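You operate a simulated robot arm through the tools that you are given. There is no shell and no other tool. Be economical: measure what you need, move in short steps, check, and stop when the job is done.

You are at the controls of a simulated two-armed robot. One attempt, no reset.

JOB
Fit the red spool on the empty peg and print the slip's number on a new card.
Fine: on the dark keypunch, red spool from its own ledge; ribbon cover on, PRINT on, FEED and REG once each; the card stays in the bed.

It is judged by the outcome, as a careful person would: the job done as asked, and still so three seconds after it is handed in. It fails if anything else is knocked over, pushed out of place, dropped, spilled or broken. Lids that push on must go on centred and level and be pressed home; caps that screw on are set level and turned clockwise until they are tight.

ROBOT AND FRAMES
Two 7-joint arms with fingered hands on one trunk, on a base that drives. Base frame: it is fixed to the floor where the robot stands at the start and does not move with it; the origin is under the middle of the robot, x ahead of it, y to its left, z up. Units: mm, degrees, N and s.
The left shoulder is at the start at [70, 162, 1396], the right one opposite. With the tool pointing down near the work surface each hand reaches from about 100 to 580 mm from the robot's upright axis, wherever it stands, measured 20 degrees to its own side. Places, roughly: auto feed rocker [-800, 1300, 800]; auto feed toggle [400, 400, 800]; blue dup key [-900, 1300, 800]; blue feed key [-1000, 1100, 800]; blue reg key [-1000, 1100, 800]; blue rel key [-900, 1100, 800]; blue skip key [-1000, 1300, 800]; card deck [-500, 1750, 1000]; chip box [-1000, 1250, 500]; dark keypunch job slip [300, 100, 700]; dark keypunch peg [700, 300, 900]; dark keypunch program lever [500, 400, 800]; dark keypunch ribbon bay [700, 300, 900]; green dup key [300, 400, 800]; green feed key [200, 200, 800]; green reg key [300, 200, 800]. Payload 4 kg a hand.
Tool frame (each hand has its own): the origin (TCP) lies between the finger pads and is the grasp point; the fingertips stand 26 mm ahead of it; z points along the fingers, y is the line along which they close. The gripper opens to 132 mm. The gripper's body begins 73 mm behind the TCP. The gripper is a hand of 4 fingers: y runs from the thumb to the fingers, the wrist lies at [0, 0, -224] in the tool frame, and closing takes about 1.5 s.
Orientation is that of the tool frame in the base frame, as a unit quaternion [w, x, y, z]. With the fingers straight down and closing along the base's y, the tool's x points along the base's -x, its y along +y and its z along -z.

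CONTROLS
- The arms move only by the tool send_rows. It takes "left_series", "right_series" or both (then of equal length, played together; a hand with none holds still); each is a list of rows, each a list of 3 entries, a list of its own where there are three numbers: the turn, a rotation vector about the tool's x, y, z in degrees, then the shift along the tool's x, y, z in mm, then the gripper command, from -1 (shut) to 1 (fully open), values between in proportion. In form: [[[wx, wy, wz], [tx, ty, tz], claw], ...]. A call has 1 to 12 rows; each row is the pose to reach, as a shift and turn from the pose commanded when the call began, along the tool's axes at that moment. A row lasts 0.2 s, in which the tool goes at most 50 mm and 8.6 degrees; a call with a longer step from one row to the next is refused whole, and so is a gripper value outside its range. Where a pose cannot be reached the arm comes as near as it can. A force on the tool above 50 N (or 10 N above the force at the start of the call, whichever is more), or a blocked arm, ends the call early, and 0.2 s more pass. Each finger travels about 45 mm/s and halts on what it meets, pressing with about 26 N; the grip force reading is that of the motor and also rises with nothing between the fingers. The clock runs only during rows and for 0.2 s after the last one: add rows that repeat a pose to give the fingers time. It gives the time, the measured TCP pose, the force on the tool (base axes), the opening and the grip force at its end, in the units of the frame above (readings bear some noise), with the torque about the TCP (base axes, N m) and any sound that the robot's microphone picked up.
- Cameras (640 x 400 px; columns grow to the right, rows downward): "scene" is now at [121.2, 43.3, 1604]; the picture's right is [0.51, -0.86, 0.00], its down [-0.72, -0.43, -0.54] and it looks along [0.47, 0.28, -0.84] (base axes); focal length 283 px, centre (320, 200). "left" rides on the left gripper at [-73, 6, -94] in its tool frame; the picture's right is [-0.08, -1.00, 0.00], its down [0.78, -0.06, -0.62] and it looks along [0.61, -0.05, 0.79] (tool axes); focal length 230 px, centre (320, 200). "right" rides on the right gripper at [73, 6, -94] in its tool frame; the picture's right is [-0.08, 1.00, 0.00], its down [-0.79, -0.06, -0.62] and it looks along [-0.61, -0.05, 0.79] (tool axes); focal length 230 px, centre (320, 200). There is no depth. A picture from a camera that has moved, and an enlarged one, comes with that camera's place and axes in the base frame and with its lens. The place of the scene camera against the robot may be out by one fixed shift of up to 25 mm in any direction.
- grab_frame(camera): a new picture of that camera. It takes no simulated time.
- move_column(by): slides the trunk up (or, below 0, down) by that many mm; the arms and the scene camera ride with it, the base frame stays. It gives what a move gives, with no picture.
- drive_base(legs): drives the robot by 1 to 6 legs, each [ahead, left, turn to the left] in mm, mm and degrees, along the robot's own axes; the way and the turn of a leg run together, so that a leg with both is an arc; at most 1500 mm and 180 degrees a leg. The arms and the cameras ride along, it lands a little off, and it stops where it bumps. It gives what a move gives.
- hand_shape(shape, hand): the hand has 4 fingers and takes this shape, open, in about a second: jaw (thumb against the fingers, like two jaws); tri (thumb and two fingers); tip (a fingertip pinch); poke (one finger out to press); point (the index stretched); flat (the hand flat); cup (the hand cupped); fist (a fist). The gripper value then closes the fingers along that shape, each until it touches; the sizes above hold for jaw. It gives what a move gives, with no picture.
- turn_head(pan, tilt): turns the head with the scene camera to pan (to the left, within 86 degrees either way) and tilt (down, from -29 to 69), counted from straight ahead of the robot. It gives what a move gives.
- close_up(camera, box): a new picture of the part [left, top, right, bottom] of that camera's present view, enlarged. It takes no simulated time.
- hand_in(): hands the job in; it is judged then, once.

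Work in short steps. Places have to be worked out from the pictures, the camera data and where the tool is seen: move nearer, look again, correct. Check each grasp and each placing, and mend what went wrong. You have 120 turns and 100 pictures in all, those below and enlarged ones among them. Open the grippers and draw the arms clear of the work before you hand the job in, unless the task says otherwise; then end with one line.

The tools are called as name(argument=value, ...) on one line, values as JSON. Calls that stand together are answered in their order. send_rows: Moves the arms, as the interface text tells. Its arguments: {"type":"object","properties":{"left_series":{"type":"array","items":{"type":"array"}},"right_series":{"type":"array","items":{"type":"array"}}},"required":[]} The other tools are called the same way: move_column (by) slides the trunk up or down; hand_shape (shape, hand) gives the hand a shape; drive_base (legs) drives the base; turn_head (pan, tilt) turns the head that bears the scene camera; grab_frame (camera) takes a picture; close_up (camera, box) takes an enlarged picture of a part of a camera's view; hand_in () hands the job in.

At the start:

```text
t: 0.0
left_eef_pos: [375.3, 413.6, 1206.4]
left_tcp_rot: [0.0, -0.001, 1.0, -0.001]
left_wrist_force: [0.2, -0.1, -0.2]
left_torque: [-0.01, -0.02, 0.02]
left_grip_width: 131.5
left_gripper_force: 0.0
left_shape: jaw
right_eef_pos: [554.5, 73.2, 1221.0]
right_tcp_rot: [-0.001, 0.001, 1.0, 0.001]
right_wrist_force: [0.2, -0.4, -0.2]
right_torque: [0.01, -0.03, 0.04]
right_grip_width: 131.8
right_gripper_force: 0.2
right_shape: jaw
trunk travel left (down, up): [-875.0, 65.0]
robot x, y, heading: [1.0, -1.8, -0.3]
head pan, tilt: [30.5, 57.2]
```

scene: 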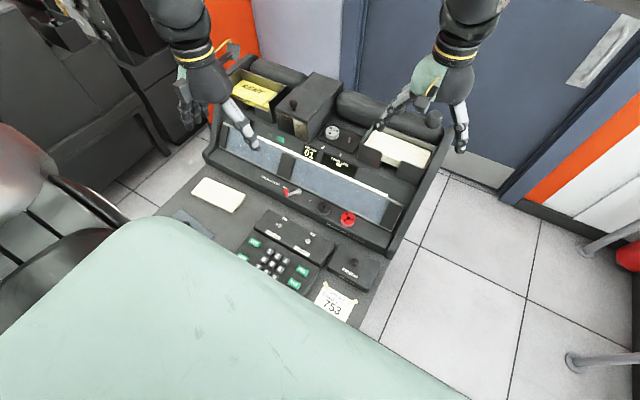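
right: 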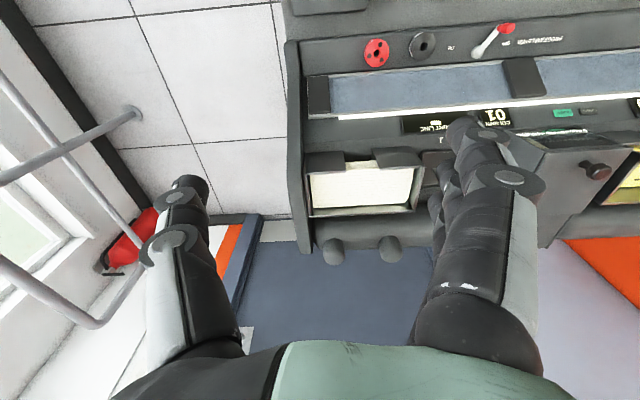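
left: 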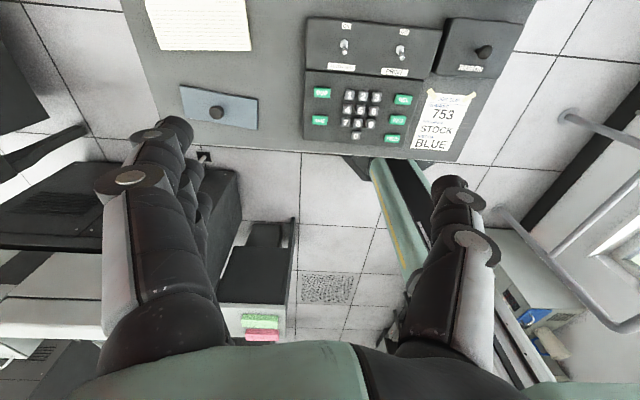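

The keypunch is ahead of the robot with a slip reading 753 / STOCK BLUE. I take enlarged pictures to read details.

close_up(camera="left", box=[290, 10, 530, 160])

close_up(camera="scene", box=[200, 50, 460, 212])

close_up(camera="right", box=[280, 0, 640, 225])

```text
2.67 times, centred on (410, 85) of left
camera zoom: at [448.8, 420.3, 1300.2], right [0.08, -1.0, 0.0], down [-0.78, -0.06, 0.62], along [-0.61, -0.05, -0.79], focal length 614 px, centre (80, 507)
```

zoom: 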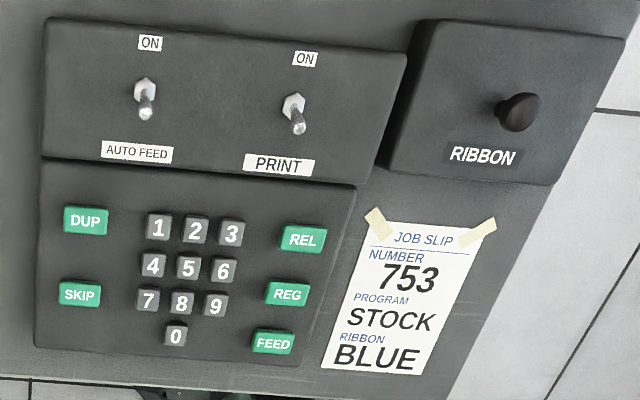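

```text
2.46 times, centred on (330, 131) of scene
camera zoom: at [121.2, 43.3, 1604.0], right [0.51, -0.86, 0.0], down [-0.72, -0.43, -0.54], along [0.47, 0.28, -0.84], focal length 696 px, centre (295, 370)
```

zoom: 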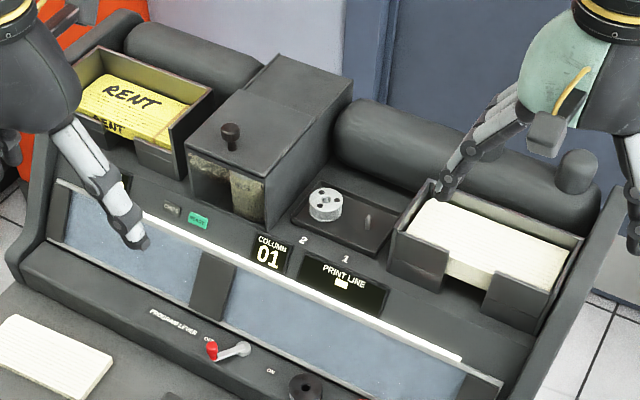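

```text
1.78 times, centred on (460, 112) of right
camera zoom: at [481.4, 78.1, 1315.3], right [0.08, 1.0, 0.0], down [0.79, -0.06, 0.62], along [0.61, -0.05, -0.79], focal length 409 px, centre (71, 356)
```

zoom: 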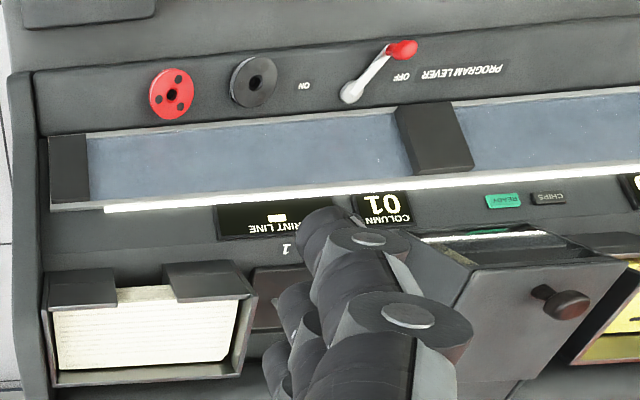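

The slip says 753 (job overrides ribbon colour: red). I draw the hands back to clear the scene view, then look at the ribbon bay.

send_rows(right_series=[[[0, 0, 0], [45, -10, 0], 1], [[0, 0, 0], [90, -20, 0], 1], [[0, 0, 0], [135, -30, 0], 1], [[0, 0, 0], [180, -40, 0], 1], [[0, 0, 0], [220, -50, 0], 1]], left_series=[[[0, 0, 0], [25, 35, 0], 1], [[0, 0, 0], [50, 70, 0], 1], [[0, 0, 0], [75, 105, 0], 1], [[0, 0, 0], [100, 135, 0], 1], [[0, 0, 0], [100, 135, 0], 1]])

turn_head(pan=25, tilt=50)

grab_frame(camera="scene")

close_up(camera="right", box=[280, 0, 640, 225])

```text
t: 1.2
left_eef_pos: [272.5, 547.2, 1208.0]
left_tcp_rot: [0.0, -0.001, 1.0, -0.001]
left_wrist_force: [-0.6, -0.4, 0.1]
left_torque: [0.01, 0.0, 0.0]
left_grip_width: 131.9
left_gripper_force: 0.0
left_shape: jaw
right_eef_pos: [332.2, 21.6, 1223.6]
right_tcp_rot: [0.0, 0.001, 1.0, 0.0]
right_wrist_force: [-0.5, -0.7, 0.4]
right_torque: [0.02, -0.04, -0.01]
right_grip_width: 131.9
right_gripper_force: 0.1
right_shape: jaw
trunk travel left (down, up): [-875.0, 65.0]
robot x, y, heading: [1.8, -1.5, -0.3]
head pan, tilt: [30.5, 57.2]
```

```text
t: 1.9
left_eef_pos: [274.9, 547.3, 1208.2]
left_tcp_rot: [0.0, -0.001, 1.0, 0.0]
left_wrist_force: [0.0, 0.0, -0.1]
left_torque: [0.01, 0.0, -0.02]
left_grip_width: 131.8
left_gripper_force: 0.1
left_shape: jaw
right_eef_pos: [333.4, 22.0, 1222.4]
right_tcp_rot: [-0.001, 0.0, 1.0, 0.0]
right_wrist_force: [0.2, -0.1, 0.1]
right_torque: [0.0, -0.01, -0.02]
right_grip_width: 131.9
right_gripper_force: 0.1
right_shape: jaw
trunk travel left (down, up): [-875.0, 65.0]
robot x, y, heading: [0.9, -0.9, 0.1]
head pan, tilt: [25.0, 50.0]
```

```text
93 pictures are left
camera scene: at [130.7, 40.0, 1613.3], right [0.42, -0.91, 0.0], down [-0.69, -0.32, -0.64], along [0.58, 0.27, -0.77], focal length 283 px, centre (320, 200)
```

scene: 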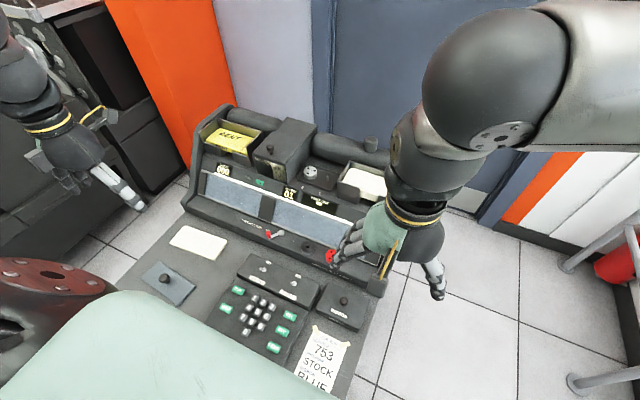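

```text
1.78 times, centred on (460, 112) of right
camera zoom: at [260.8, 27.8, 1316.7], right [0.08, 1.0, 0.0], down [0.79, -0.06, 0.62], along [0.61, -0.05, -0.79], focal length 409 px, centre (71, 356)
```

zoom: 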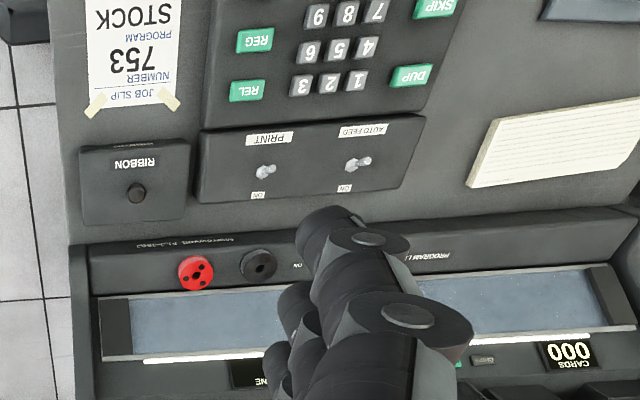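

I zoom in on the machine, and look left for the other keypunch as a reference of what a covered bay looks like.

close_up(camera="scene", box=[180, 90, 420, 240])

close_up(camera="scene", box=[130, 230, 390, 392])

turn_head(pan=86, tilt=30)

grab_frame(camera="scene")

```text
2.67 times, centred on (300, 165) of scene
camera zoom: at [130.7, 40.0, 1613.3], right [0.42, -0.91, 0.0], down [-0.69, -0.32, -0.64], along [0.58, 0.27, -0.77], focal length 754 px, centre (373, 293)
```

zoom: 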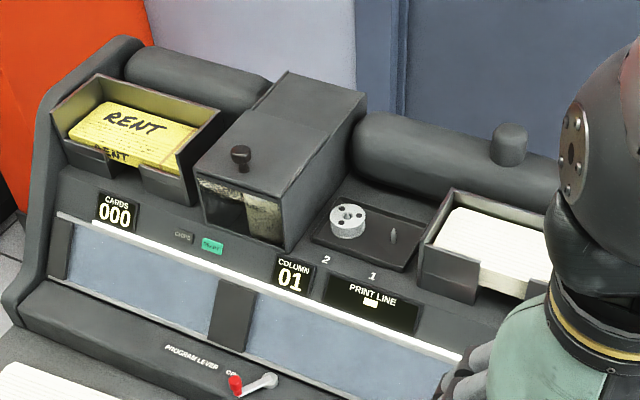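

```text
2.46 times, centred on (260, 311) of scene
camera zoom: at [130.7, 40.0, 1613.3], right [0.42, -0.91, 0.0], down [-0.69, -0.32, -0.64], along [0.58, 0.27, -0.77], focal length 696 px, centre (468, -73)
```

zoom: 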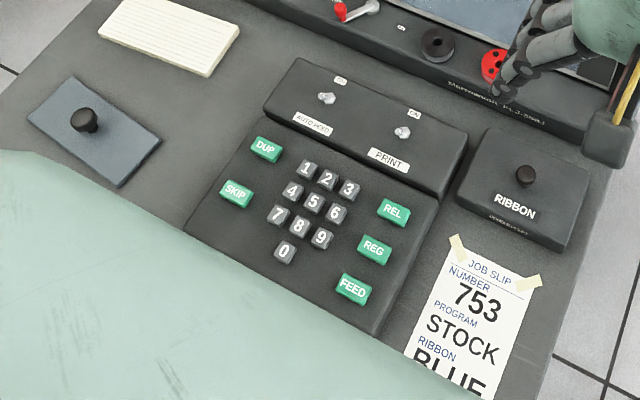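

```text
t: 3.2
left_eef_pos: [274.6, 547.2, 1208.5]
left_tcp_rot: [0.0, -0.001, 1.0, 0.0]
left_wrist_force: [-0.6, 0.5, 0.6]
left_torque: [0.01, -0.02, -0.01]
left_grip_width: 132.1
left_gripper_force: 0.0
left_shape: jaw
right_eef_pos: [334.2, 23.3, 1222.5]
right_tcp_rot: [0.0, 0.001, 1.0, 0.0]
right_wrist_force: [-0.3, 0.6, 0.2]
right_torque: [-0.02, 0.01, 0.02]
right_grip_width: 132.0
right_gripper_force: 0.0
right_shape: jaw
trunk travel left (down, up): [-875.0, 65.0]
robot x, y, heading: [-0.7, -2.2, -0.1]
head pan, tilt: [85.9, 30.0]
```

```text
89 pictures are left
camera scene: at [67.6, 98.0, 1642.8], right [1.0, -0.07, 0.0], down [-0.04, -0.5, -0.87], along [0.06, 0.86, -0.5], focal length 283 px, centre (320, 200)
```

scene: 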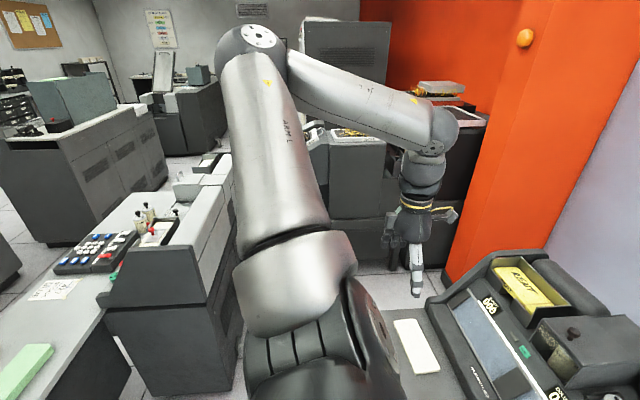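

The block marked RIBBON on the desk (~130x100) is the ribbon cover; bay has white spool on peg 2, peg 1 empty, at about (760,303) – out of reach from the front. I'll stand on the desk's right side facing left; first tuck the left hand in, then drive.

send_rows(left_series=[[[0, 0, 0], [0, -48, 0], 1], [[0, 0, 0], [0, -96, 0], 1], [[0, 0, 0], [0, -144, 0], 1], [[0, 0, 0], [0, -192, 0], 1], [[0, 0, 0], [0, -240, 0], 1]], right_series=[[[0, 0, 0], [0, -40, 0], 1], [[0, 0, 0], [0, -80, 0], 1], [[0, 0, 0], [0, -120, 0], 1], [[0, 0, 0], [0, -160, 0], 1], [[0, 0, 0], [0, -200, 0], 1]])

turn_head(pan=-60, tilt=40)

grab_frame(camera="scene")

```text
t: 4.6
left_eef_pos: [294.2, 363.3, 1192.3]
left_tcp_rot: [-0.053, -0.044, 0.998, 0.006]
left_wrist_force: [0.5, -0.1, 0.6]
left_torque: [0.0, 0.03, -0.01]
left_grip_width: 131.8
left_gripper_force: 0.1
left_shape: jaw
left hand out of reach, approached as far as the arm can: row 3, 4, 5
right_eef_pos: [337.7, -173.7, 1220.9]
right_tcp_rot: [-0.002, 0.001, 1.0, -0.001]
right_wrist_force: [0.1, 0.2, -0.4]
right_torque: [-0.01, 0.05, -0.02]
right_grip_width: 131.9
right_gripper_force: 0.0
right_shape: jaw
trunk travel left (down, up): [-875.0, 65.0]
robot x, y, heading: [2.7, 2.3, -0.2]
head pan, tilt: [85.9, 30.0]
stopped in row 5 (left hand): the arm was blocked; the commanded pose is now the measured one
```

```text
t: 6.9
left_eef_pos: [290.2, 362.1, 1193.3]
left_tcp_rot: [-0.05, -0.045, 0.998, 0.006]
left_wrist_force: [0.4, 0.1, 1.1]
left_torque: [0.0, 0.02, -0.02]
left_grip_width: 131.8
left_gripper_force: 0.0
left_shape: jaw
right_eef_pos: [332.5, -176.6, 1222.5]
right_tcp_rot: [-0.001, 0.0, 1.0, 0.0]
right_wrist_force: [0.6, -0.4, 0.3]
right_torque: [-0.01, 0.0, 0.01]
right_grip_width: 131.8
right_gripper_force: 0.1
right_shape: jaw
trunk travel left (down, up): [-875.0, 65.0]
robot x, y, heading: [-1.8, 0.9, 0.2]
head pan, tilt: [-60.0, 40.0]
```

```text
88 pictures are left
camera scene: at [103.5, -66.1, 1627.5], right [-0.87, -0.5, 0.0], down [-0.32, 0.56, -0.77], along [0.38, -0.66, -0.64], focal length 283 px, centre (320, 200)
```

scene: 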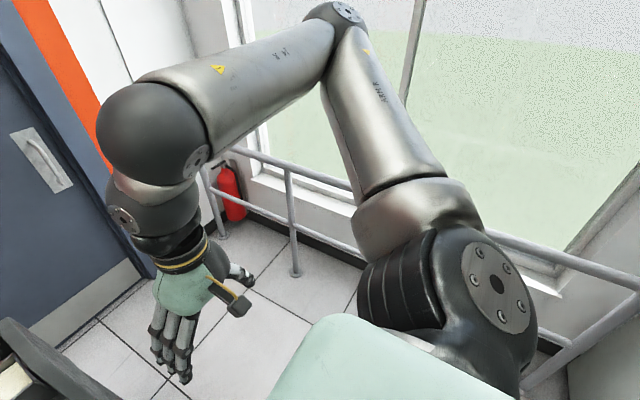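

The corridor between desk (y≈5) and rail (y≈-950) is wide enough. I'll back up, turn left in the open, then go back and sideways to the desk's right side.

drive_base(legs=[[-300, 0, 0], [0, 0, 90], [-480, 0, 0], [0, -850, 0]])

turn_head(pan=0, tilt=45)

grab_frame(camera="scene")

```text
t: 19.3
left_eef_pos: [196.2, -192.3, 1194.3]
left_tcp_rot: [0.039, 0.737, -0.674, 0.033]
left_wrist_force: [0.4, 0.1, 0.5]
left_torque: [0.01, -0.04, 0.02]
left_grip_width: 131.9
left_gripper_force: 0.1
left_shape: jaw
right_eef_pos: [734.4, -150.1, 1222.7]
right_tcp_rot: [0.0, 0.708, -0.707, 0.0]
right_wrist_force: [1.1, -0.1, 0.2]
right_torque: [0.03, -0.05, 0.02]
right_grip_width: 131.8
right_gripper_force: 0.1
right_shape: jaw
trunk travel left (down, up): [-875.0, 65.0]
robot x, y, heading: [560.7, -481.3, 90.0]
head pan, tilt: [-60.0, 40.0]
```

```text
t: 20.6
left_eef_pos: [196.0, -192.3, 1193.3]
left_tcp_rot: [0.041, 0.737, -0.673, 0.033]
left_wrist_force: [-1.0, 0.3, 0.2]
left_torque: [-0.01, 0.02, -0.01]
left_grip_width: 131.7
left_gripper_force: 0.1
left_shape: jaw
right_eef_pos: [734.6, -148.8, 1222.3]
right_tcp_rot: [0.0, 0.708, -0.706, 0.0]
right_wrist_force: [0.4, 0.9, 0.9]
right_torque: [0.02, 0.03, 0.04]
right_grip_width: 132.0
right_gripper_force: 0.1
right_shape: jaw
trunk travel left (down, up): [-875.0, 65.0]
robot x, y, heading: [555.9, -481.4, 89.9]
head pan, tilt: [0.0, 45.0]
```

```text
87 pictures are left
camera scene: at [570.1, -343.6, 1620.2], right [1.0, 0.0, 0.0], down [0.0, -0.71, -0.71], along [0.0, 0.71, -0.71], focal length 283 px, centre (320, 200)
```

scene: 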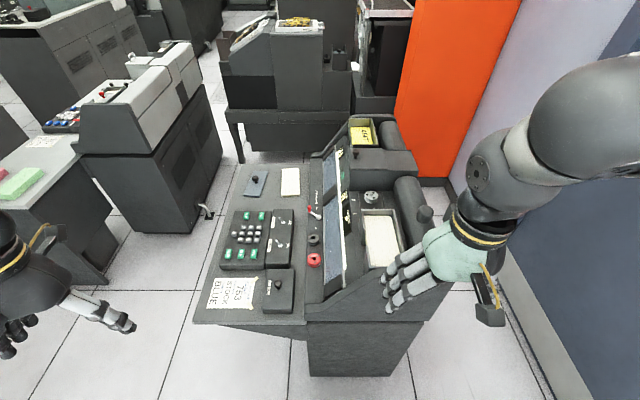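

Desk's right edge is at y≈0; I drive ahead 280 mm so the peg comes within the right hand's reach, then look.

drive_base(legs=[[200, -20, 0], [80, 0, 0]])

turn_head(pan=0, tilt=55)

grab_frame(camera="scene")

grab_frame(camera="right")

```text
t: 22.4
left_eef_pos: [217.1, 11.6, 1192.6]
left_tcp_rot: [0.042, 0.738, -0.673, 0.034]
left_wrist_force: [-0.2, 0.2, 0.1]
left_torque: [-0.05, 0.0, 0.01]
left_grip_width: 132.1
left_gripper_force: 0.0
left_shape: jaw
right_eef_pos: [754.4, 56.2, 1221.7]
right_tcp_rot: [0.002, 0.708, -0.706, 0.002]
right_wrist_force: [-0.5, 0.2, 0.0]
right_torque: [-0.04, -0.01, -0.03]
right_grip_width: 131.8
right_gripper_force: 0.1
right_shape: jaw
trunk travel left (down, up): [-875.0, 65.0]
robot x, y, heading: [584.2, -277.5, 90.2]
head pan, tilt: [0.0, 45.0]
stopped in leg 1: the robot was blocked; the commanded pose is now the measured one
```

```text
t: 23.2
left_eef_pos: [214.6, 9.9, 1194.2]
left_tcp_rot: [0.041, 0.738, -0.673, 0.032]
left_wrist_force: [-0.2, 0.0, -0.5]
left_torque: [0.01, 0.01, -0.04]
left_grip_width: 131.9
left_gripper_force: 0.1
left_shape: jaw
right_eef_pos: [753.2, 52.6, 1223.6]
right_tcp_rot: [0.0, 0.709, -0.705, 0.001]
right_wrist_force: [-0.2, -0.1, -0.4]
right_torque: [0.02, -0.03, 0.0]
right_grip_width: 131.8
right_gripper_force: 0.1
right_shape: jaw
trunk travel left (down, up): [-875.0, 65.0]
robot x, y, heading: [575.3, -279.6, 89.9]
head pan, tilt: [0.0, 55.0]
```

```text
86 pictures are left
camera scene: at [589.4, -149.8, 1606.7], right [1.0, 0.0, 0.0], down [0.0, -0.82, -0.57], along [0.0, 0.57, -0.82], focal length 283 px, centre (320, 200)
```

scene: 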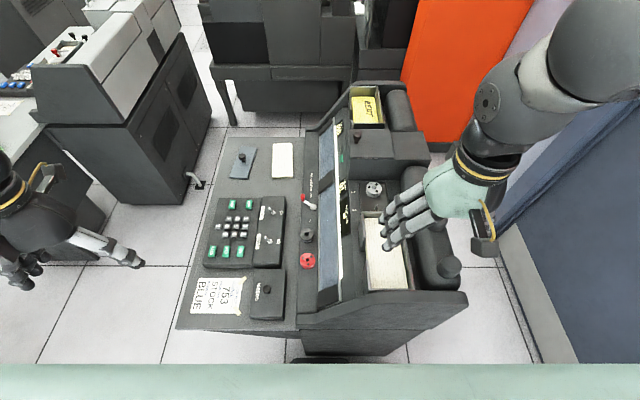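

```text
85 pictures are left
camera right: at [749.3, -20.2, 1316.3], right [-1.0, 0.07, 0.0], down [0.06, 0.79, 0.62], along [0.05, 0.61, -0.79], focal length 230 px, centre (320, 200)
```

right: 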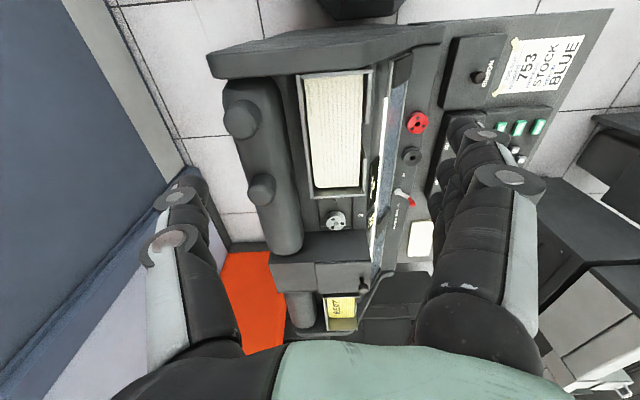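

Base stopped by the pedestal at y≈-280; red spool estimated at ~(560,160,840), peg 1 ~(750,305). I bring the right hand over towards the spool for a close look.

send_rows(right_series=[[[0, 0, 0], [-10, 40, 20], 1], [[0, 0, 0], [-20, 80, 40], 1], [[0, 0, 0], [-30, 120, 60], 1], [[0, 0, 0], [-40, 150, 80], 1], [[0, 0, 0], [-50, 153, 110], 1], [[0, 0, 0], [-50, 153, 130], 1]])

grab_frame(camera="right")

close_up(camera="scene", box=[240, 130, 480, 280])

```text
t: 24.6
left_eef_pos: [216.8, 8.3, 1194.3]
left_tcp_rot: [0.04, 0.738, -0.673, 0.032]
left_wrist_force: [-0.2, 0.3, -0.5]
left_torque: [0.02, 0.04, -0.01]
left_grip_width: 132.1
left_gripper_force: 0.0
left_shape: jaw
right_eef_pos: [601.0, 101.9, 1091.5]
right_tcp_rot: [0.0, 0.708, -0.706, 0.0]
right_wrist_force: [0.3, 0.3, 0.5]
right_torque: [0.01, 0.01, -0.01]
right_grip_width: 131.8
right_gripper_force: 0.0
right_shape: jaw
trunk travel left (down, up): [-875.0, 65.0]
robot x, y, heading: [578.7, -285.2, 90.1]
head pan, tilt: [0.0, 55.0]
```

```text
84 pictures are left
camera right: at [596.9, 27.6, 1185.5], right [-1.0, 0.07, 0.0], down [0.06, 0.79, 0.62], along [0.05, 0.61, -0.79], focal length 230 px, centre (320, 200)
```

right: 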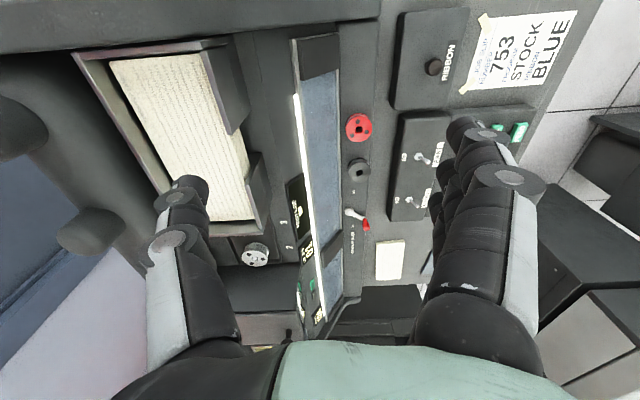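

```text
2.67 times, centred on (360, 205) of scene
camera zoom: at [590.3, -151.3, 1606.9], right [1.0, 0.0, 0.0], down [0.0, -0.82, -0.57], along [0.0, 0.57, -0.82], focal length 754 px, centre (213, 187)
```

zoom: 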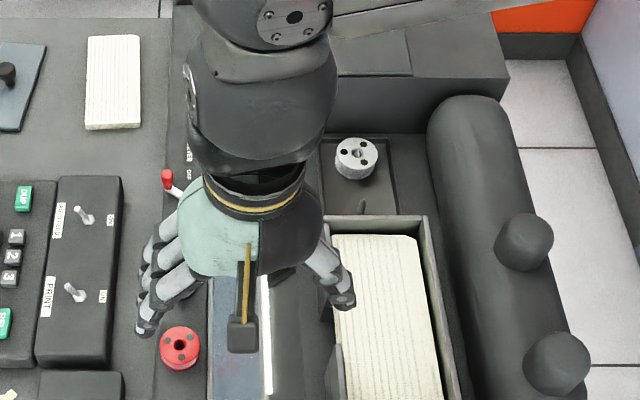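

Triangulated: red spool top (545,173,801), white spool top (744,365,909). I zoom on the bay and the ledge for the peg's location.

close_up(camera="scene", box=[350, 165, 430, 215])

close_up(camera="scene", box=[230, 220, 350, 295])

close_up(camera="right", box=[330, 0, 490, 100])

```text
8.00 times, centred on (390, 190) of scene
camera zoom: at [590.3, -151.3, 1606.9], right [1.0, 0.0, 0.0], down [0.0, -0.82, -0.57], along [0.0, 0.57, -0.82], focal length 2264 px, centre (-240, 280)
```

zoom: 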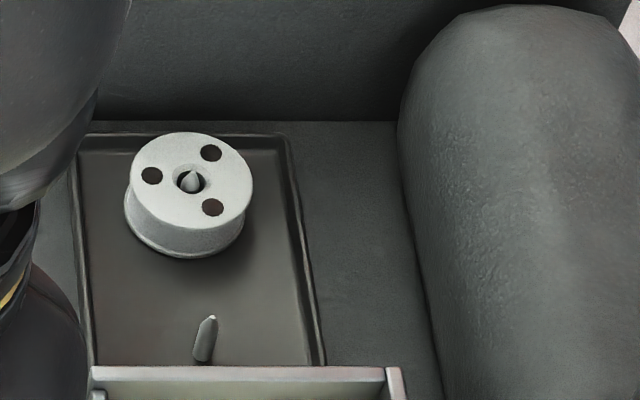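

```text
5.33 times, centred on (290, 258) of scene
camera zoom: at [590.3, -151.3, 1606.9], right [1.0, 0.0, 0.0], down [0.0, -0.82, -0.57], along [0.0, 0.57, -0.82], focal length 1509 px, centre (480, -107)
```

zoom: 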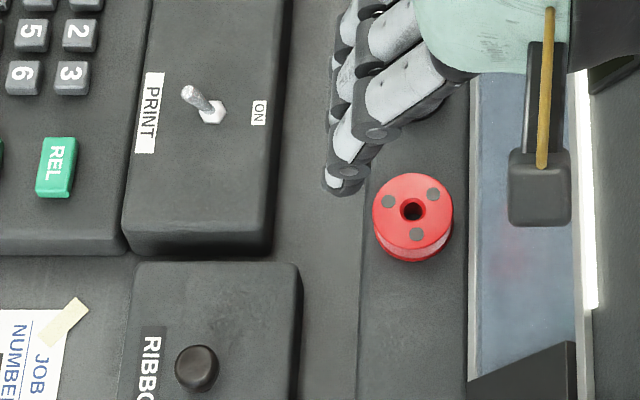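

```text
4.00 times, centred on (410, 50) of right
camera zoom: at [596.9, 27.6, 1185.5], right [-1.0, 0.07, 0.0], down [0.06, 0.79, 0.62], along [0.05, 0.61, -0.79], focal length 920 px, centre (-40, 800)
```

zoom: 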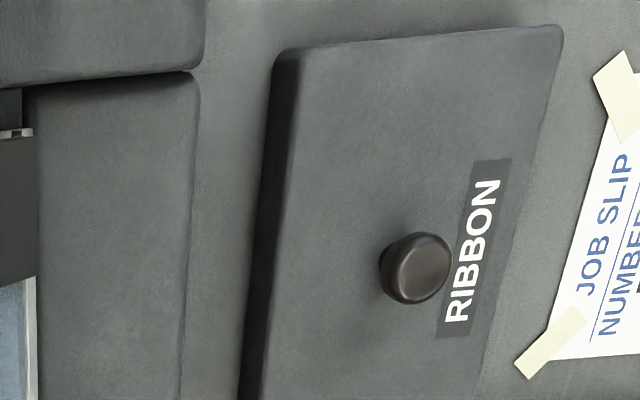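

PRINT lever leans away from ON (off). Peg 1 ≈ peg 2 + (1,-65) → about (745,300), tip z≈907. I try the tip-pinch shape on the right hand, and look at how it appears.

hand_shape(hand="right", shape="tip")

grab_frame(camera="right")

close_up(camera="scene", box=[240, 170, 400, 270])

```text
t: 25.5
left_eef_pos: [215.6, 9.8, 1193.5]
left_tcp_rot: [0.04, 0.738, -0.672, 0.032]
left_wrist_force: [-0.1, 0.1, 1.2]
left_torque: [-0.01, -0.01, 0.01]
left_grip_width: 131.9
left_gripper_force: 0.2
left_shape: jaw
right_eef_pos: [601.0, 101.2, 1093.1]
right_tcp_rot: [0.0, 0.708, -0.706, 0.0]
right_wrist_force: [-0.3, -0.5, -0.7]
right_torque: [-0.02, -0.01, 0.01]
right_grip_width: 131.8
right_gripper_force: 0.1
right_shape: tip
trunk travel left (down, up): [-875.0, 65.0]
robot x, y, heading: [579.8, -280.9, 90.4]
head pan, tilt: [0.0, 55.0]
```

```text
79 pictures are left
camera right: at [595.9, 27.7, 1185.8], right [-1.0, 0.07, 0.0], down [0.06, 0.79, 0.62], along [0.05, 0.61, -0.79], focal length 230 px, centre (320, 200)
```

right: 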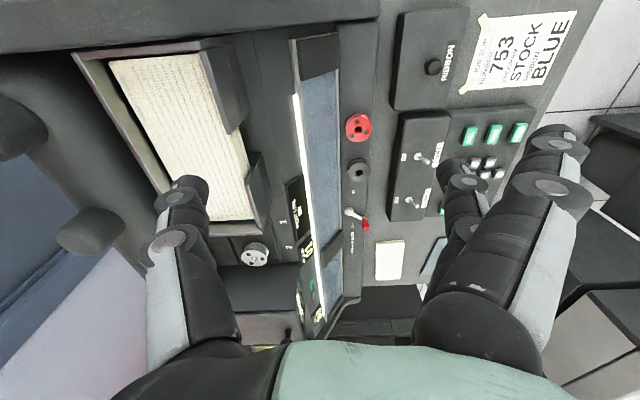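

```text
4.00 times, centred on (320, 220) of scene
camera zoom: at [588.8, -150.9, 1606.8], right [1.0, 0.0, 0.0], down [0.0, -0.82, -0.57], along [0.0, 0.57, -0.82], focal length 1132 px, centre (320, 120)
```

zoom: 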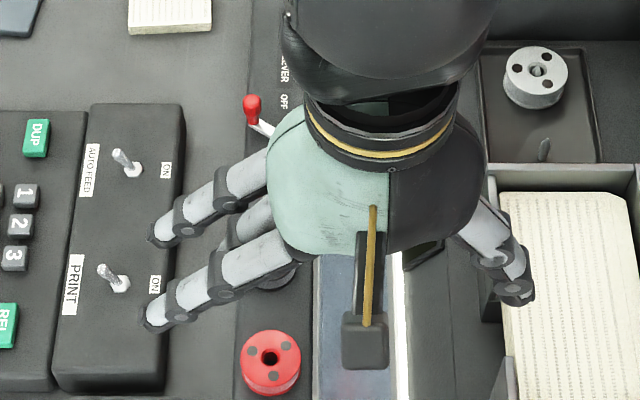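

Tip shape: thumb against the middle finger, outer fingers splayed. I move over the red spool at z≈880 with about 70 mm opening and check alignment.

send_rows(right_series=[[[0, 0, 0], [-24, 19, 40], 0.06], [[0, 0, 0], [-48, 38, 80], 0.06], [[0, 0, 0], [-72, 56, 115], 0.06], [[0, 0, 0], [-72, 56, 155], 0.06], [[0, 0, 0], [-72, 56, 195], 0.06], [[0, 0, 0], [-72, 56, 215], 0.06], [[0, 0, 0], [-72, 56, 215], 0.06]])

grab_frame(camera="right")

close_up(camera="scene", box=[240, 200, 400, 300])

```text
refused: row 1 steps farther than a row can; nothing moved
```

```text
77 pictures are left
camera right: at [595.9, 27.7, 1185.8], right [-1.0, 0.07, 0.0], down [0.06, 0.79, 0.62], along [0.05, 0.61, -0.79], focal length 230 px, centre (320, 200)
```

right: 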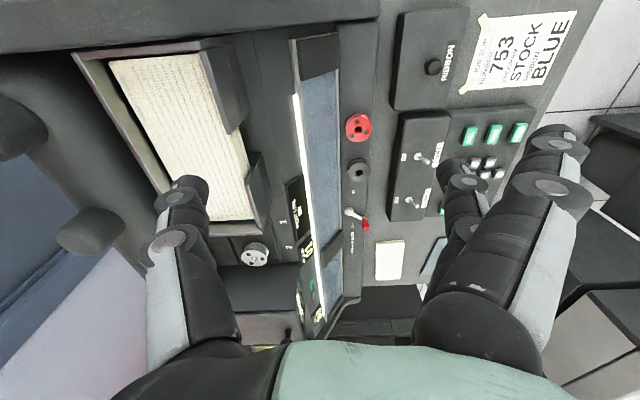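

```text
4.00 times, centred on (320, 250) of scene
camera zoom: at [588.8, -150.9, 1606.8], right [1.0, 0.0, 0.0], down [0.0, -0.82, -0.57], along [0.0, 0.57, -0.82], focal length 1132 px, centre (320, 0)
```

zoom: 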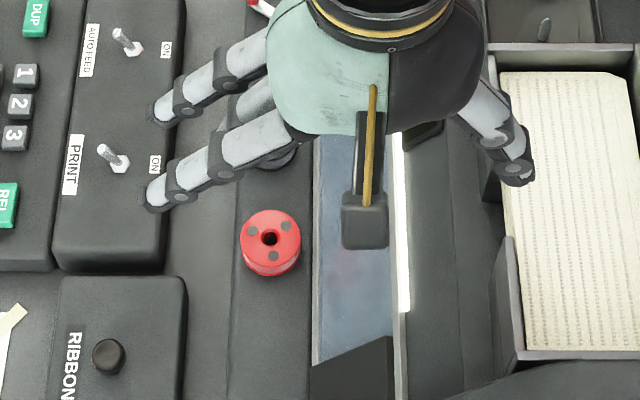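

Step too long; I use smaller rows (under 50 mm each).

send_rows(right_series=[[[0, 0, 0], [-20, 16, 34], 0.06], [[0, 0, 0], [-40, 32, 68], 0.06], [[0, 0, 0], [-60, 48, 102], 0.06], [[0, 0, 0], [-72, 56, 140], 0.06], [[0, 0, 0], [-72, 56, 180], 0.06], [[0, 0, 0], [-72, 56, 215], 0.06], [[0, 0, 0], [-72, 56, 215], 0.06]])

grab_frame(camera="right")

close_up(camera="scene", box=[240, 200, 400, 300])

```text
t: 27.1
left_eef_pos: [215.1, 8.0, 1192.9]
left_tcp_rot: [0.039, 0.738, -0.673, 0.032]
left_wrist_force: [0.4, 0.1, -0.1]
left_torque: [0.03, 0.01, 0.03]
left_grip_width: 131.8
left_gripper_force: 0.1
left_shape: jaw
right_eef_pos: [544.8, 175.6, 876.7]
right_tcp_rot: [0.0, 0.707, -0.707, -0.001]
right_wrist_force: [-0.4, 0.3, 1.7]
right_torque: [0.02, -0.01, 0.02]
right_grip_width: 70.4
right_gripper_force: 0.0
right_shape: tip
trunk travel left (down, up): [-875.0, 65.0]
robot x, y, heading: [575.9, -278.3, 90.2]
head pan, tilt: [0.0, 55.0]
```

```text
75 pictures are left
camera right: at [539.5, 100.4, 971.1], right [-1.0, 0.07, 0.0], down [0.06, 0.79, 0.62], along [0.05, 0.61, -0.79], focal length 230 px, centre (320, 200)
```

right: 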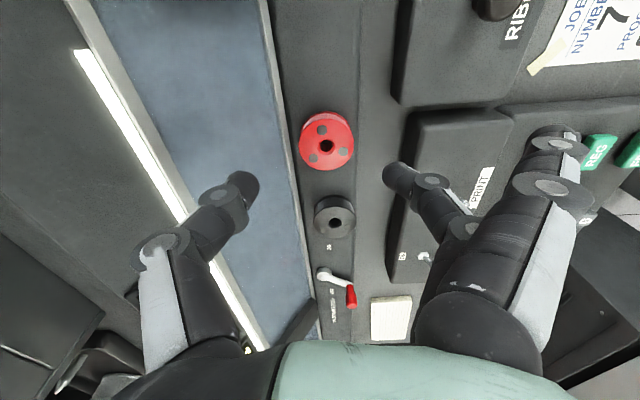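

```text
4.00 times, centred on (320, 250) of scene
camera zoom: at [589.0, -151.0, 1606.8], right [1.0, 0.0, 0.0], down [0.0, -0.82, -0.57], along [0.0, 0.57, -0.82], focal length 1132 px, centre (320, 0)
```

zoom: 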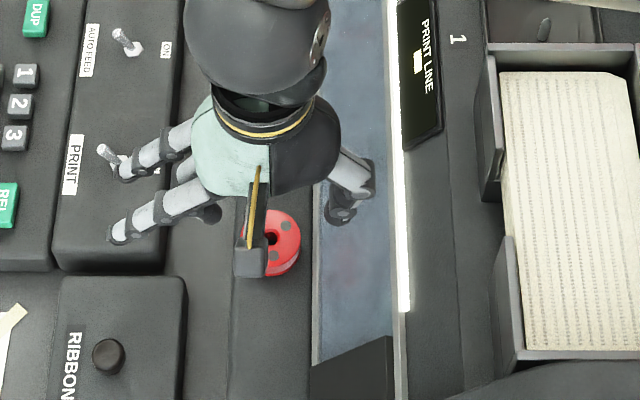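

Spool refined to ≈(541.5,178.5). Fingers straddle it; I lower to TCP z≈814 and close.

send_rows(right_series=[[[0, 0, 0], [-3, 3, 20], 0.06], [[0, 0, 0], [-3, 3, 40], 0.06], [[0, 0, 0], [-3, 3, 52], 0.06], [[0, 0, 0], [-3, 3, 62], 0.06], [[0, 0, 0], [-3, 3, 62], 0.06]])

grab_frame(camera="right")

```text
t: 28.3
left_eef_pos: [214.4, 7.1, 1193.7]
left_tcp_rot: [0.04, 0.738, -0.673, 0.032]
left_wrist_force: [0.1, 0.2, 0.3]
left_torque: [0.01, 0.0, -0.03]
left_grip_width: 131.7
left_gripper_force: 0.1
left_shape: jaw
right_eef_pos: [539.5, 176.9, 817.2]
right_tcp_rot: [0.0, 0.709, -0.705, 0.001]
right_wrist_force: [-5.6, -0.8, 8.3]
right_torque: [0.01, -0.18, -0.03]
right_grip_width: 63.6
right_gripper_force: 0.0
right_shape: tip
trunk travel left (down, up): [-875.0, 65.0]
robot x, y, heading: [576.9, -281.2, 90.3]
head pan, tilt: [0.0, 55.0]
```

```text
73 pictures are left
camera right: at [534.5, 102.7, 909.5], right [-1.0, 0.07, 0.0], down [0.06, 0.79, 0.62], along [0.04, 0.62, -0.79], focal length 230 px, centre (320, 200)
```

right: 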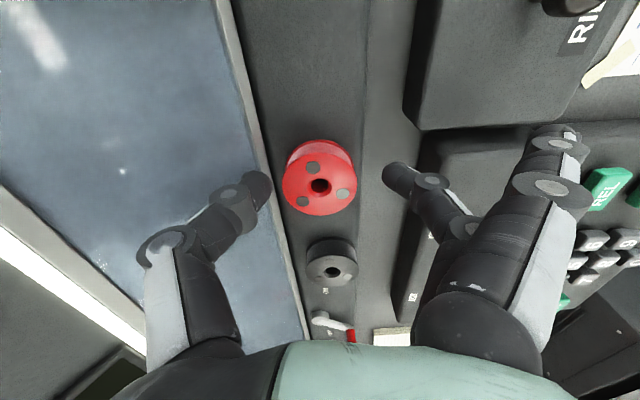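

Thumb lightly rests on the bed glass (8 N). I raise 3 mm and close.

send_rows(right_series=[[[0, 0, 0], [-1, 0, -3], 0.06], [[0, 0, 0], [-1, 0, -3], -0.2], [[0, 0, 0], [-1, 0, -3], -0.5], [[0, 0, 0], [-1, 0, -3], -1], [[0, 0, 0], [-1, 0, -3], -1], [[0, 0, 0], [-1, 0, -3], -1]])

grab_frame(camera="right")

```text
t: 29.7
left_eef_pos: [214.9, 9.0, 1194.4]
left_tcp_rot: [0.04, 0.738, -0.673, 0.033]
left_wrist_force: [0.5, 0.1, -0.7]
left_torque: [-0.02, 0.04, -0.05]
left_grip_width: 131.8
left_gripper_force: 0.0
left_shape: jaw
right_eef_pos: [541.5, 177.5, 819.1]
right_tcp_rot: [0.001, 0.709, -0.705, 0.0]
right_wrist_force: [-0.3, 1.2, 10.4]
right_torque: [0.03, -0.13, -0.02]
right_grip_width: 28.6
right_gripper_force: 26.0
right_shape: tip
trunk travel left (down, up): [-875.0, 65.0]
robot x, y, heading: [584.1, -282.6, 90.4]
head pan, tilt: [0.0, 55.0]
```

```text
72 pictures are left
camera right: at [536.6, 103.8, 912.7], right [-1.0, 0.07, 0.0], down [0.06, 0.78, 0.62], along [0.05, 0.62, -0.79], focal length 230 px, centre (320, 200)
```

right: 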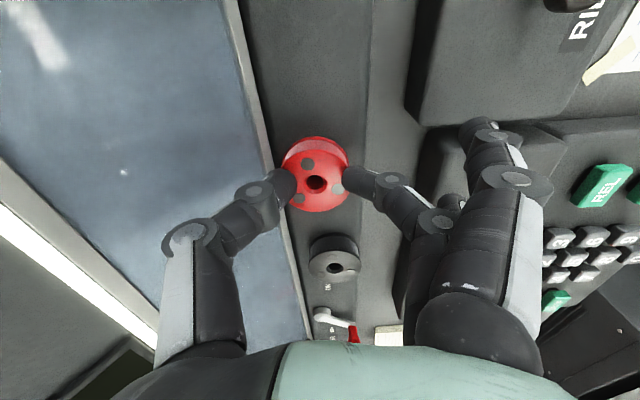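

Spool gripped, 26 N. I lift 70 mm and check.

send_rows(right_series=[[[0, 0, 0], [0, 0, -10], -1], [[0, 0, 0], [0, 0, -30], -1], [[0, 0, 0], [0, 0, -50], -1], [[0, 0, 0], [0, 0, -70], -1], [[0, 0, 0], [0, 0, -70], -1]])

grab_frame(camera="right")

close_up(camera="scene", box=[240, 200, 400, 300])

```text
t: 30.9
left_eef_pos: [216.5, 9.3, 1193.5]
left_tcp_rot: [0.041, 0.737, -0.673, 0.032]
left_wrist_force: [0.0, 0.4, -0.5]
left_torque: [0.02, 0.02, 0.01]
left_grip_width: 131.8
left_gripper_force: 0.1
left_shape: jaw
right_eef_pos: [540.5, 178.3, 890.8]
right_tcp_rot: [0.0, 0.709, -0.706, 0.0]
right_wrist_force: [0.3, -0.6, -1.1]
right_torque: [-0.02, -0.01, 0.02]
right_grip_width: 27.7
right_gripper_force: 26.1
right_shape: tip
trunk travel left (down, up): [-875.0, 65.0]
robot x, y, heading: [582.3, -282.3, 90.4]
head pan, tilt: [0.0, 55.0]
```

```text
71 pictures are left
camera right: at [535.9, 104.0, 983.4], right [-1.0, 0.07, 0.0], down [0.06, 0.79, 0.62], along [0.05, 0.61, -0.79], focal length 230 px, centre (320, 200)
```

right: 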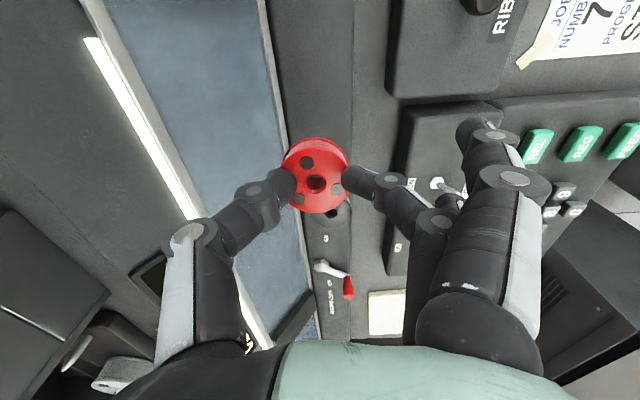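

```text
4.00 times, centred on (320, 250) of scene
camera zoom: at [589.2, -151.1, 1606.8], right [1.0, 0.0, 0.0], down [0.0, -0.82, -0.57], along [0.0, 0.57, -0.82], focal length 1132 px, centre (320, 0)
```

zoom: 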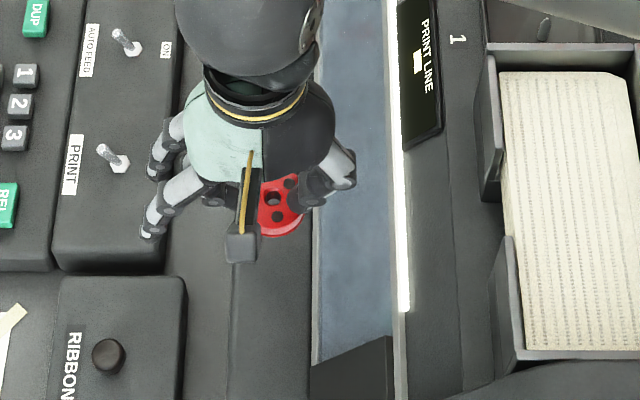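

I check the spool's tilt in enlarged views.

close_up(camera="right", box=[260, 120, 388, 200])

close_up(camera="scene", box=[290, 230, 338, 260])

```text
5.00 times, centred on (324, 160) of right
camera zoom: at [535.9, 104.0, 983.4], right [-1.0, 0.07, 0.0], down [0.06, 0.79, 0.62], along [0.05, 0.61, -0.79], focal length 1150 px, centre (300, 400)
```

zoom: 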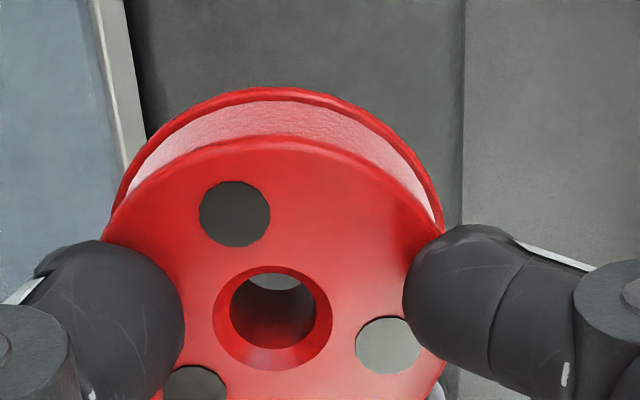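

```text
13.33 times, centred on (314, 245) of scene
camera zoom: at [589.2, -151.1, 1606.8], right [1.0, 0.0, 0.0], down [0.0, -0.82, -0.57], along [0.0, 0.57, -0.82], focal length 3772 px, centre (400, -400)
```

zoom: 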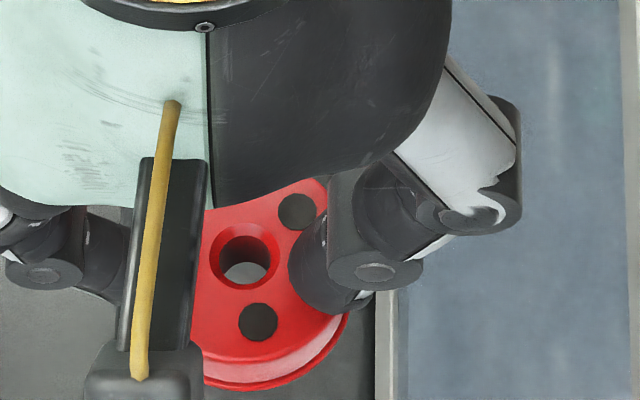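

Spool is held nearly level. I carry it up and over to above peg 1 at (742,300,1040) for a measurement.

send_rows(right_series=[[[0, 0, 0], [0, 0, -45], -1], [[0, 0, 0], [0, 0, -90], -1], [[0, 0, 0], [0, -10, -135], -1], [[0, 0, 0], [-20, -45, -150], -1], [[0, 0, 0], [-40, -85, -150], -1], [[0, 0, 0], [-65, -122, -150], -1], [[0, 0, 0], [-90, -160, -150], -1], [[0, 0, 0], [-115, -195, -150], -1], [[0, 0, 0], [-122, -202, -150], -1], [[0, 0, 0], [-122, -202, -150], -1]])

grab_frame(camera="right")

```text
t: 33.1
left_eef_pos: [215.9, 8.7, 1193.5]
left_tcp_rot: [0.039, 0.739, -0.672, 0.032]
left_wrist_force: [0.5, 0.7, 0.3]
left_torque: [0.0, 0.01, 0.0]
left_grip_width: 132.0
left_gripper_force: 0.2
left_shape: jaw
right_eef_pos: [742.6, 300.7, 1039.7]
right_tcp_rot: [0.0, 0.708, -0.706, -0.001]
right_wrist_force: [0.0, -0.1, -0.9]
right_torque: [0.0, -0.01, -0.01]
right_grip_width: 27.4
right_gripper_force: 25.9
right_shape: tip
trunk travel left (down, up): [-875.0, 65.0]
robot x, y, heading: [577.4, -282.9, 90.0]
head pan, tilt: [0.0, 55.0]
```

```text
67 pictures are left
camera right: at [738.1, 226.1, 1133.2], right [-1.0, 0.07, 0.0], down [0.06, 0.79, 0.62], along [0.05, 0.61, -0.79], focal length 230 px, centre (320, 200)
```

right: 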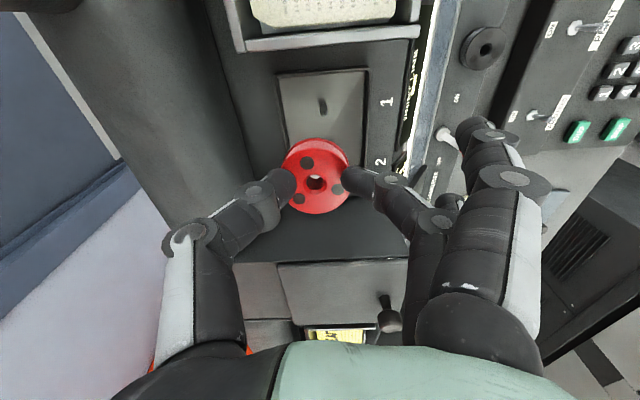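

close_up(camera="right", box=[240, 20, 432, 140])

close_up(camera="right", box=[260, 120, 388, 200])

close_up(camera="scene", box=[350, 160, 446, 220])

```text
3.33 times, centred on (336, 80) of right
camera zoom: at [738.1, 226.1, 1133.2], right [-1.0, 0.07, 0.0], down [0.06, 0.79, 0.62], along [0.05, 0.61, -0.79], focal length 767 px, centre (267, 600)
```

zoom: 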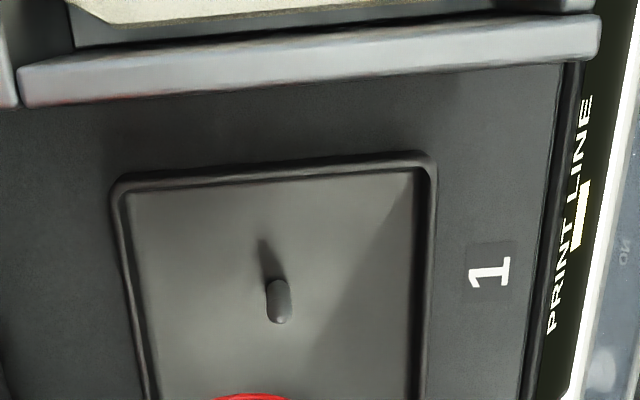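

```text
5.00 times, centred on (324, 160) of right
camera zoom: at [738.1, 226.1, 1133.2], right [-1.0, 0.07, 0.0], down [0.06, 0.79, 0.62], along [0.05, 0.61, -0.79], focal length 1150 px, centre (300, 400)
```

zoom: 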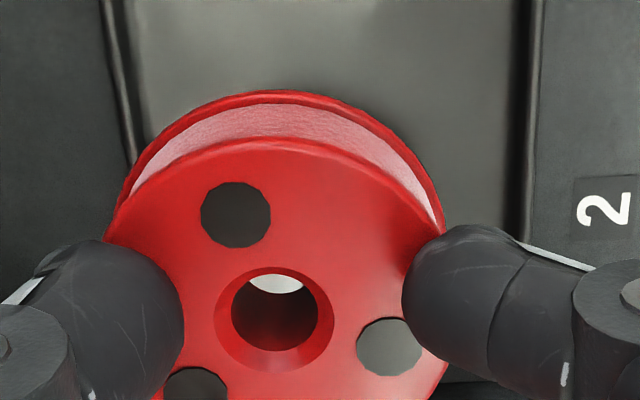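

```text
6.67 times, centred on (398, 190) of scene
camera zoom: at [588.9, -151.1, 1606.8], right [1.0, 0.0, 0.0], down [0.0, -0.82, -0.57], along [0.0, 0.57, -0.82], focal length 1886 px, centre (-200, 267)
```

zoom: 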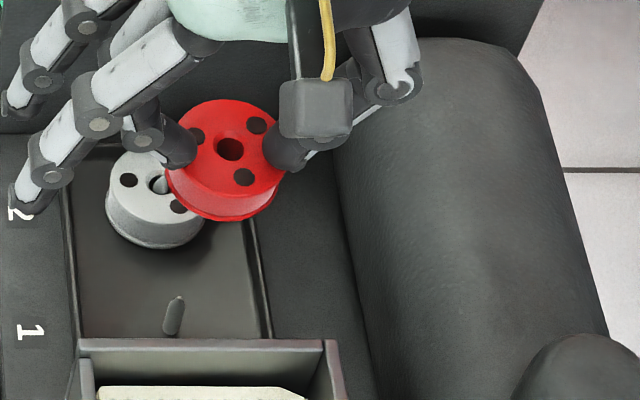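

Right camera puts bore ~(747,300) and peg ~(741,297.5); spool leans ~4° toward the robot. I shift -5 in x, tilt 4° to level it, and lower to just above the peg tip.

send_rows(right_series=[[[0, 2, 0], [0, 3, 0], -1], [[0, 4, 0], [0, 5, 0], -1], [[0, 4, 0], [0, 5, 25], -1], [[0, 4, 0], [0, 5, 50], -1], [[0, 4, 0], [0, 5, 70], -1], [[0, 4, 0], [0, 5, 70], -1]])

close_up(camera="right", box=[240, 80, 400, 180])

close_up(camera="scene", box=[350, 170, 414, 210])

```text
t: 34.5
left_eef_pos: [215.9, 7.1, 1194.5]
left_tcp_rot: [0.04, 0.738, -0.673, 0.032]
left_wrist_force: [0.0, 0.2, -0.2]
left_torque: [0.01, -0.03, 0.03]
left_grip_width: 131.8
left_gripper_force: 0.0
left_shape: jaw
right_eef_pos: [738.1, 300.2, 971.7]
right_tcp_rot: [0.024, 0.708, -0.706, 0.022]
right_wrist_force: [2.5, 5.8, 19.8]
right_torque: [0.12, -0.08, 0.01]
right_grip_width: 27.7
right_gripper_force: 25.5
right_shape: tip
trunk travel left (down, up): [-875.0, 65.0]
robot x, y, heading: [580.6, -280.8, 90.0]
head pan, tilt: [0.0, 55.0]
```

```text
4.00 times, centred on (320, 130) of right
camera zoom: at [733.1, 233.3, 1069.8], right [-1.0, 0.08, 0.0], down [0.06, 0.82, 0.56], along [0.05, 0.56, -0.83], focal length 920 px, centre (320, 480)
```

zoom: 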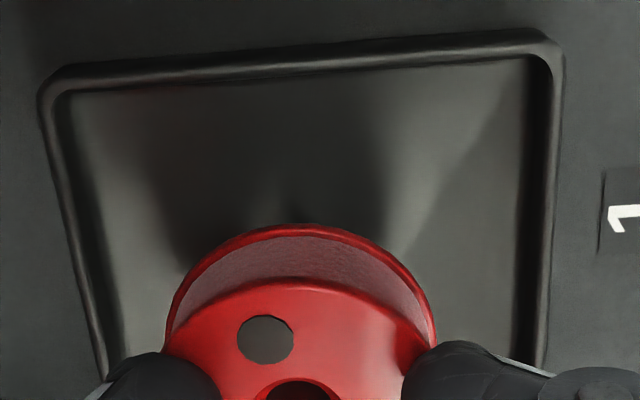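

```text
10.00 times, centred on (382, 190) of scene
camera zoom: at [589.4, -152.4, 1607.3], right [1.0, 0.0, 0.0], down [0.0, -0.82, -0.57], along [0.0, 0.57, -0.82], focal length 2829 px, centre (-300, 300)
```

zoom: 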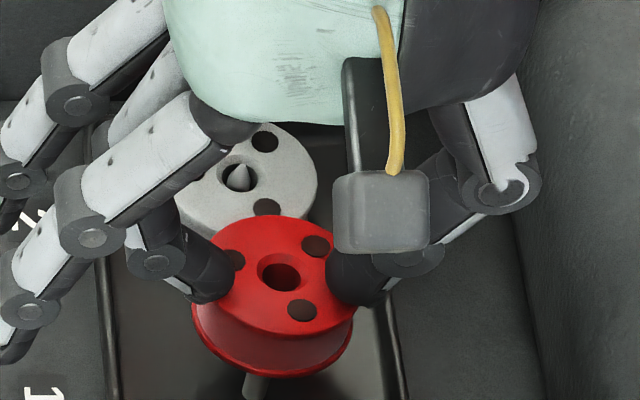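

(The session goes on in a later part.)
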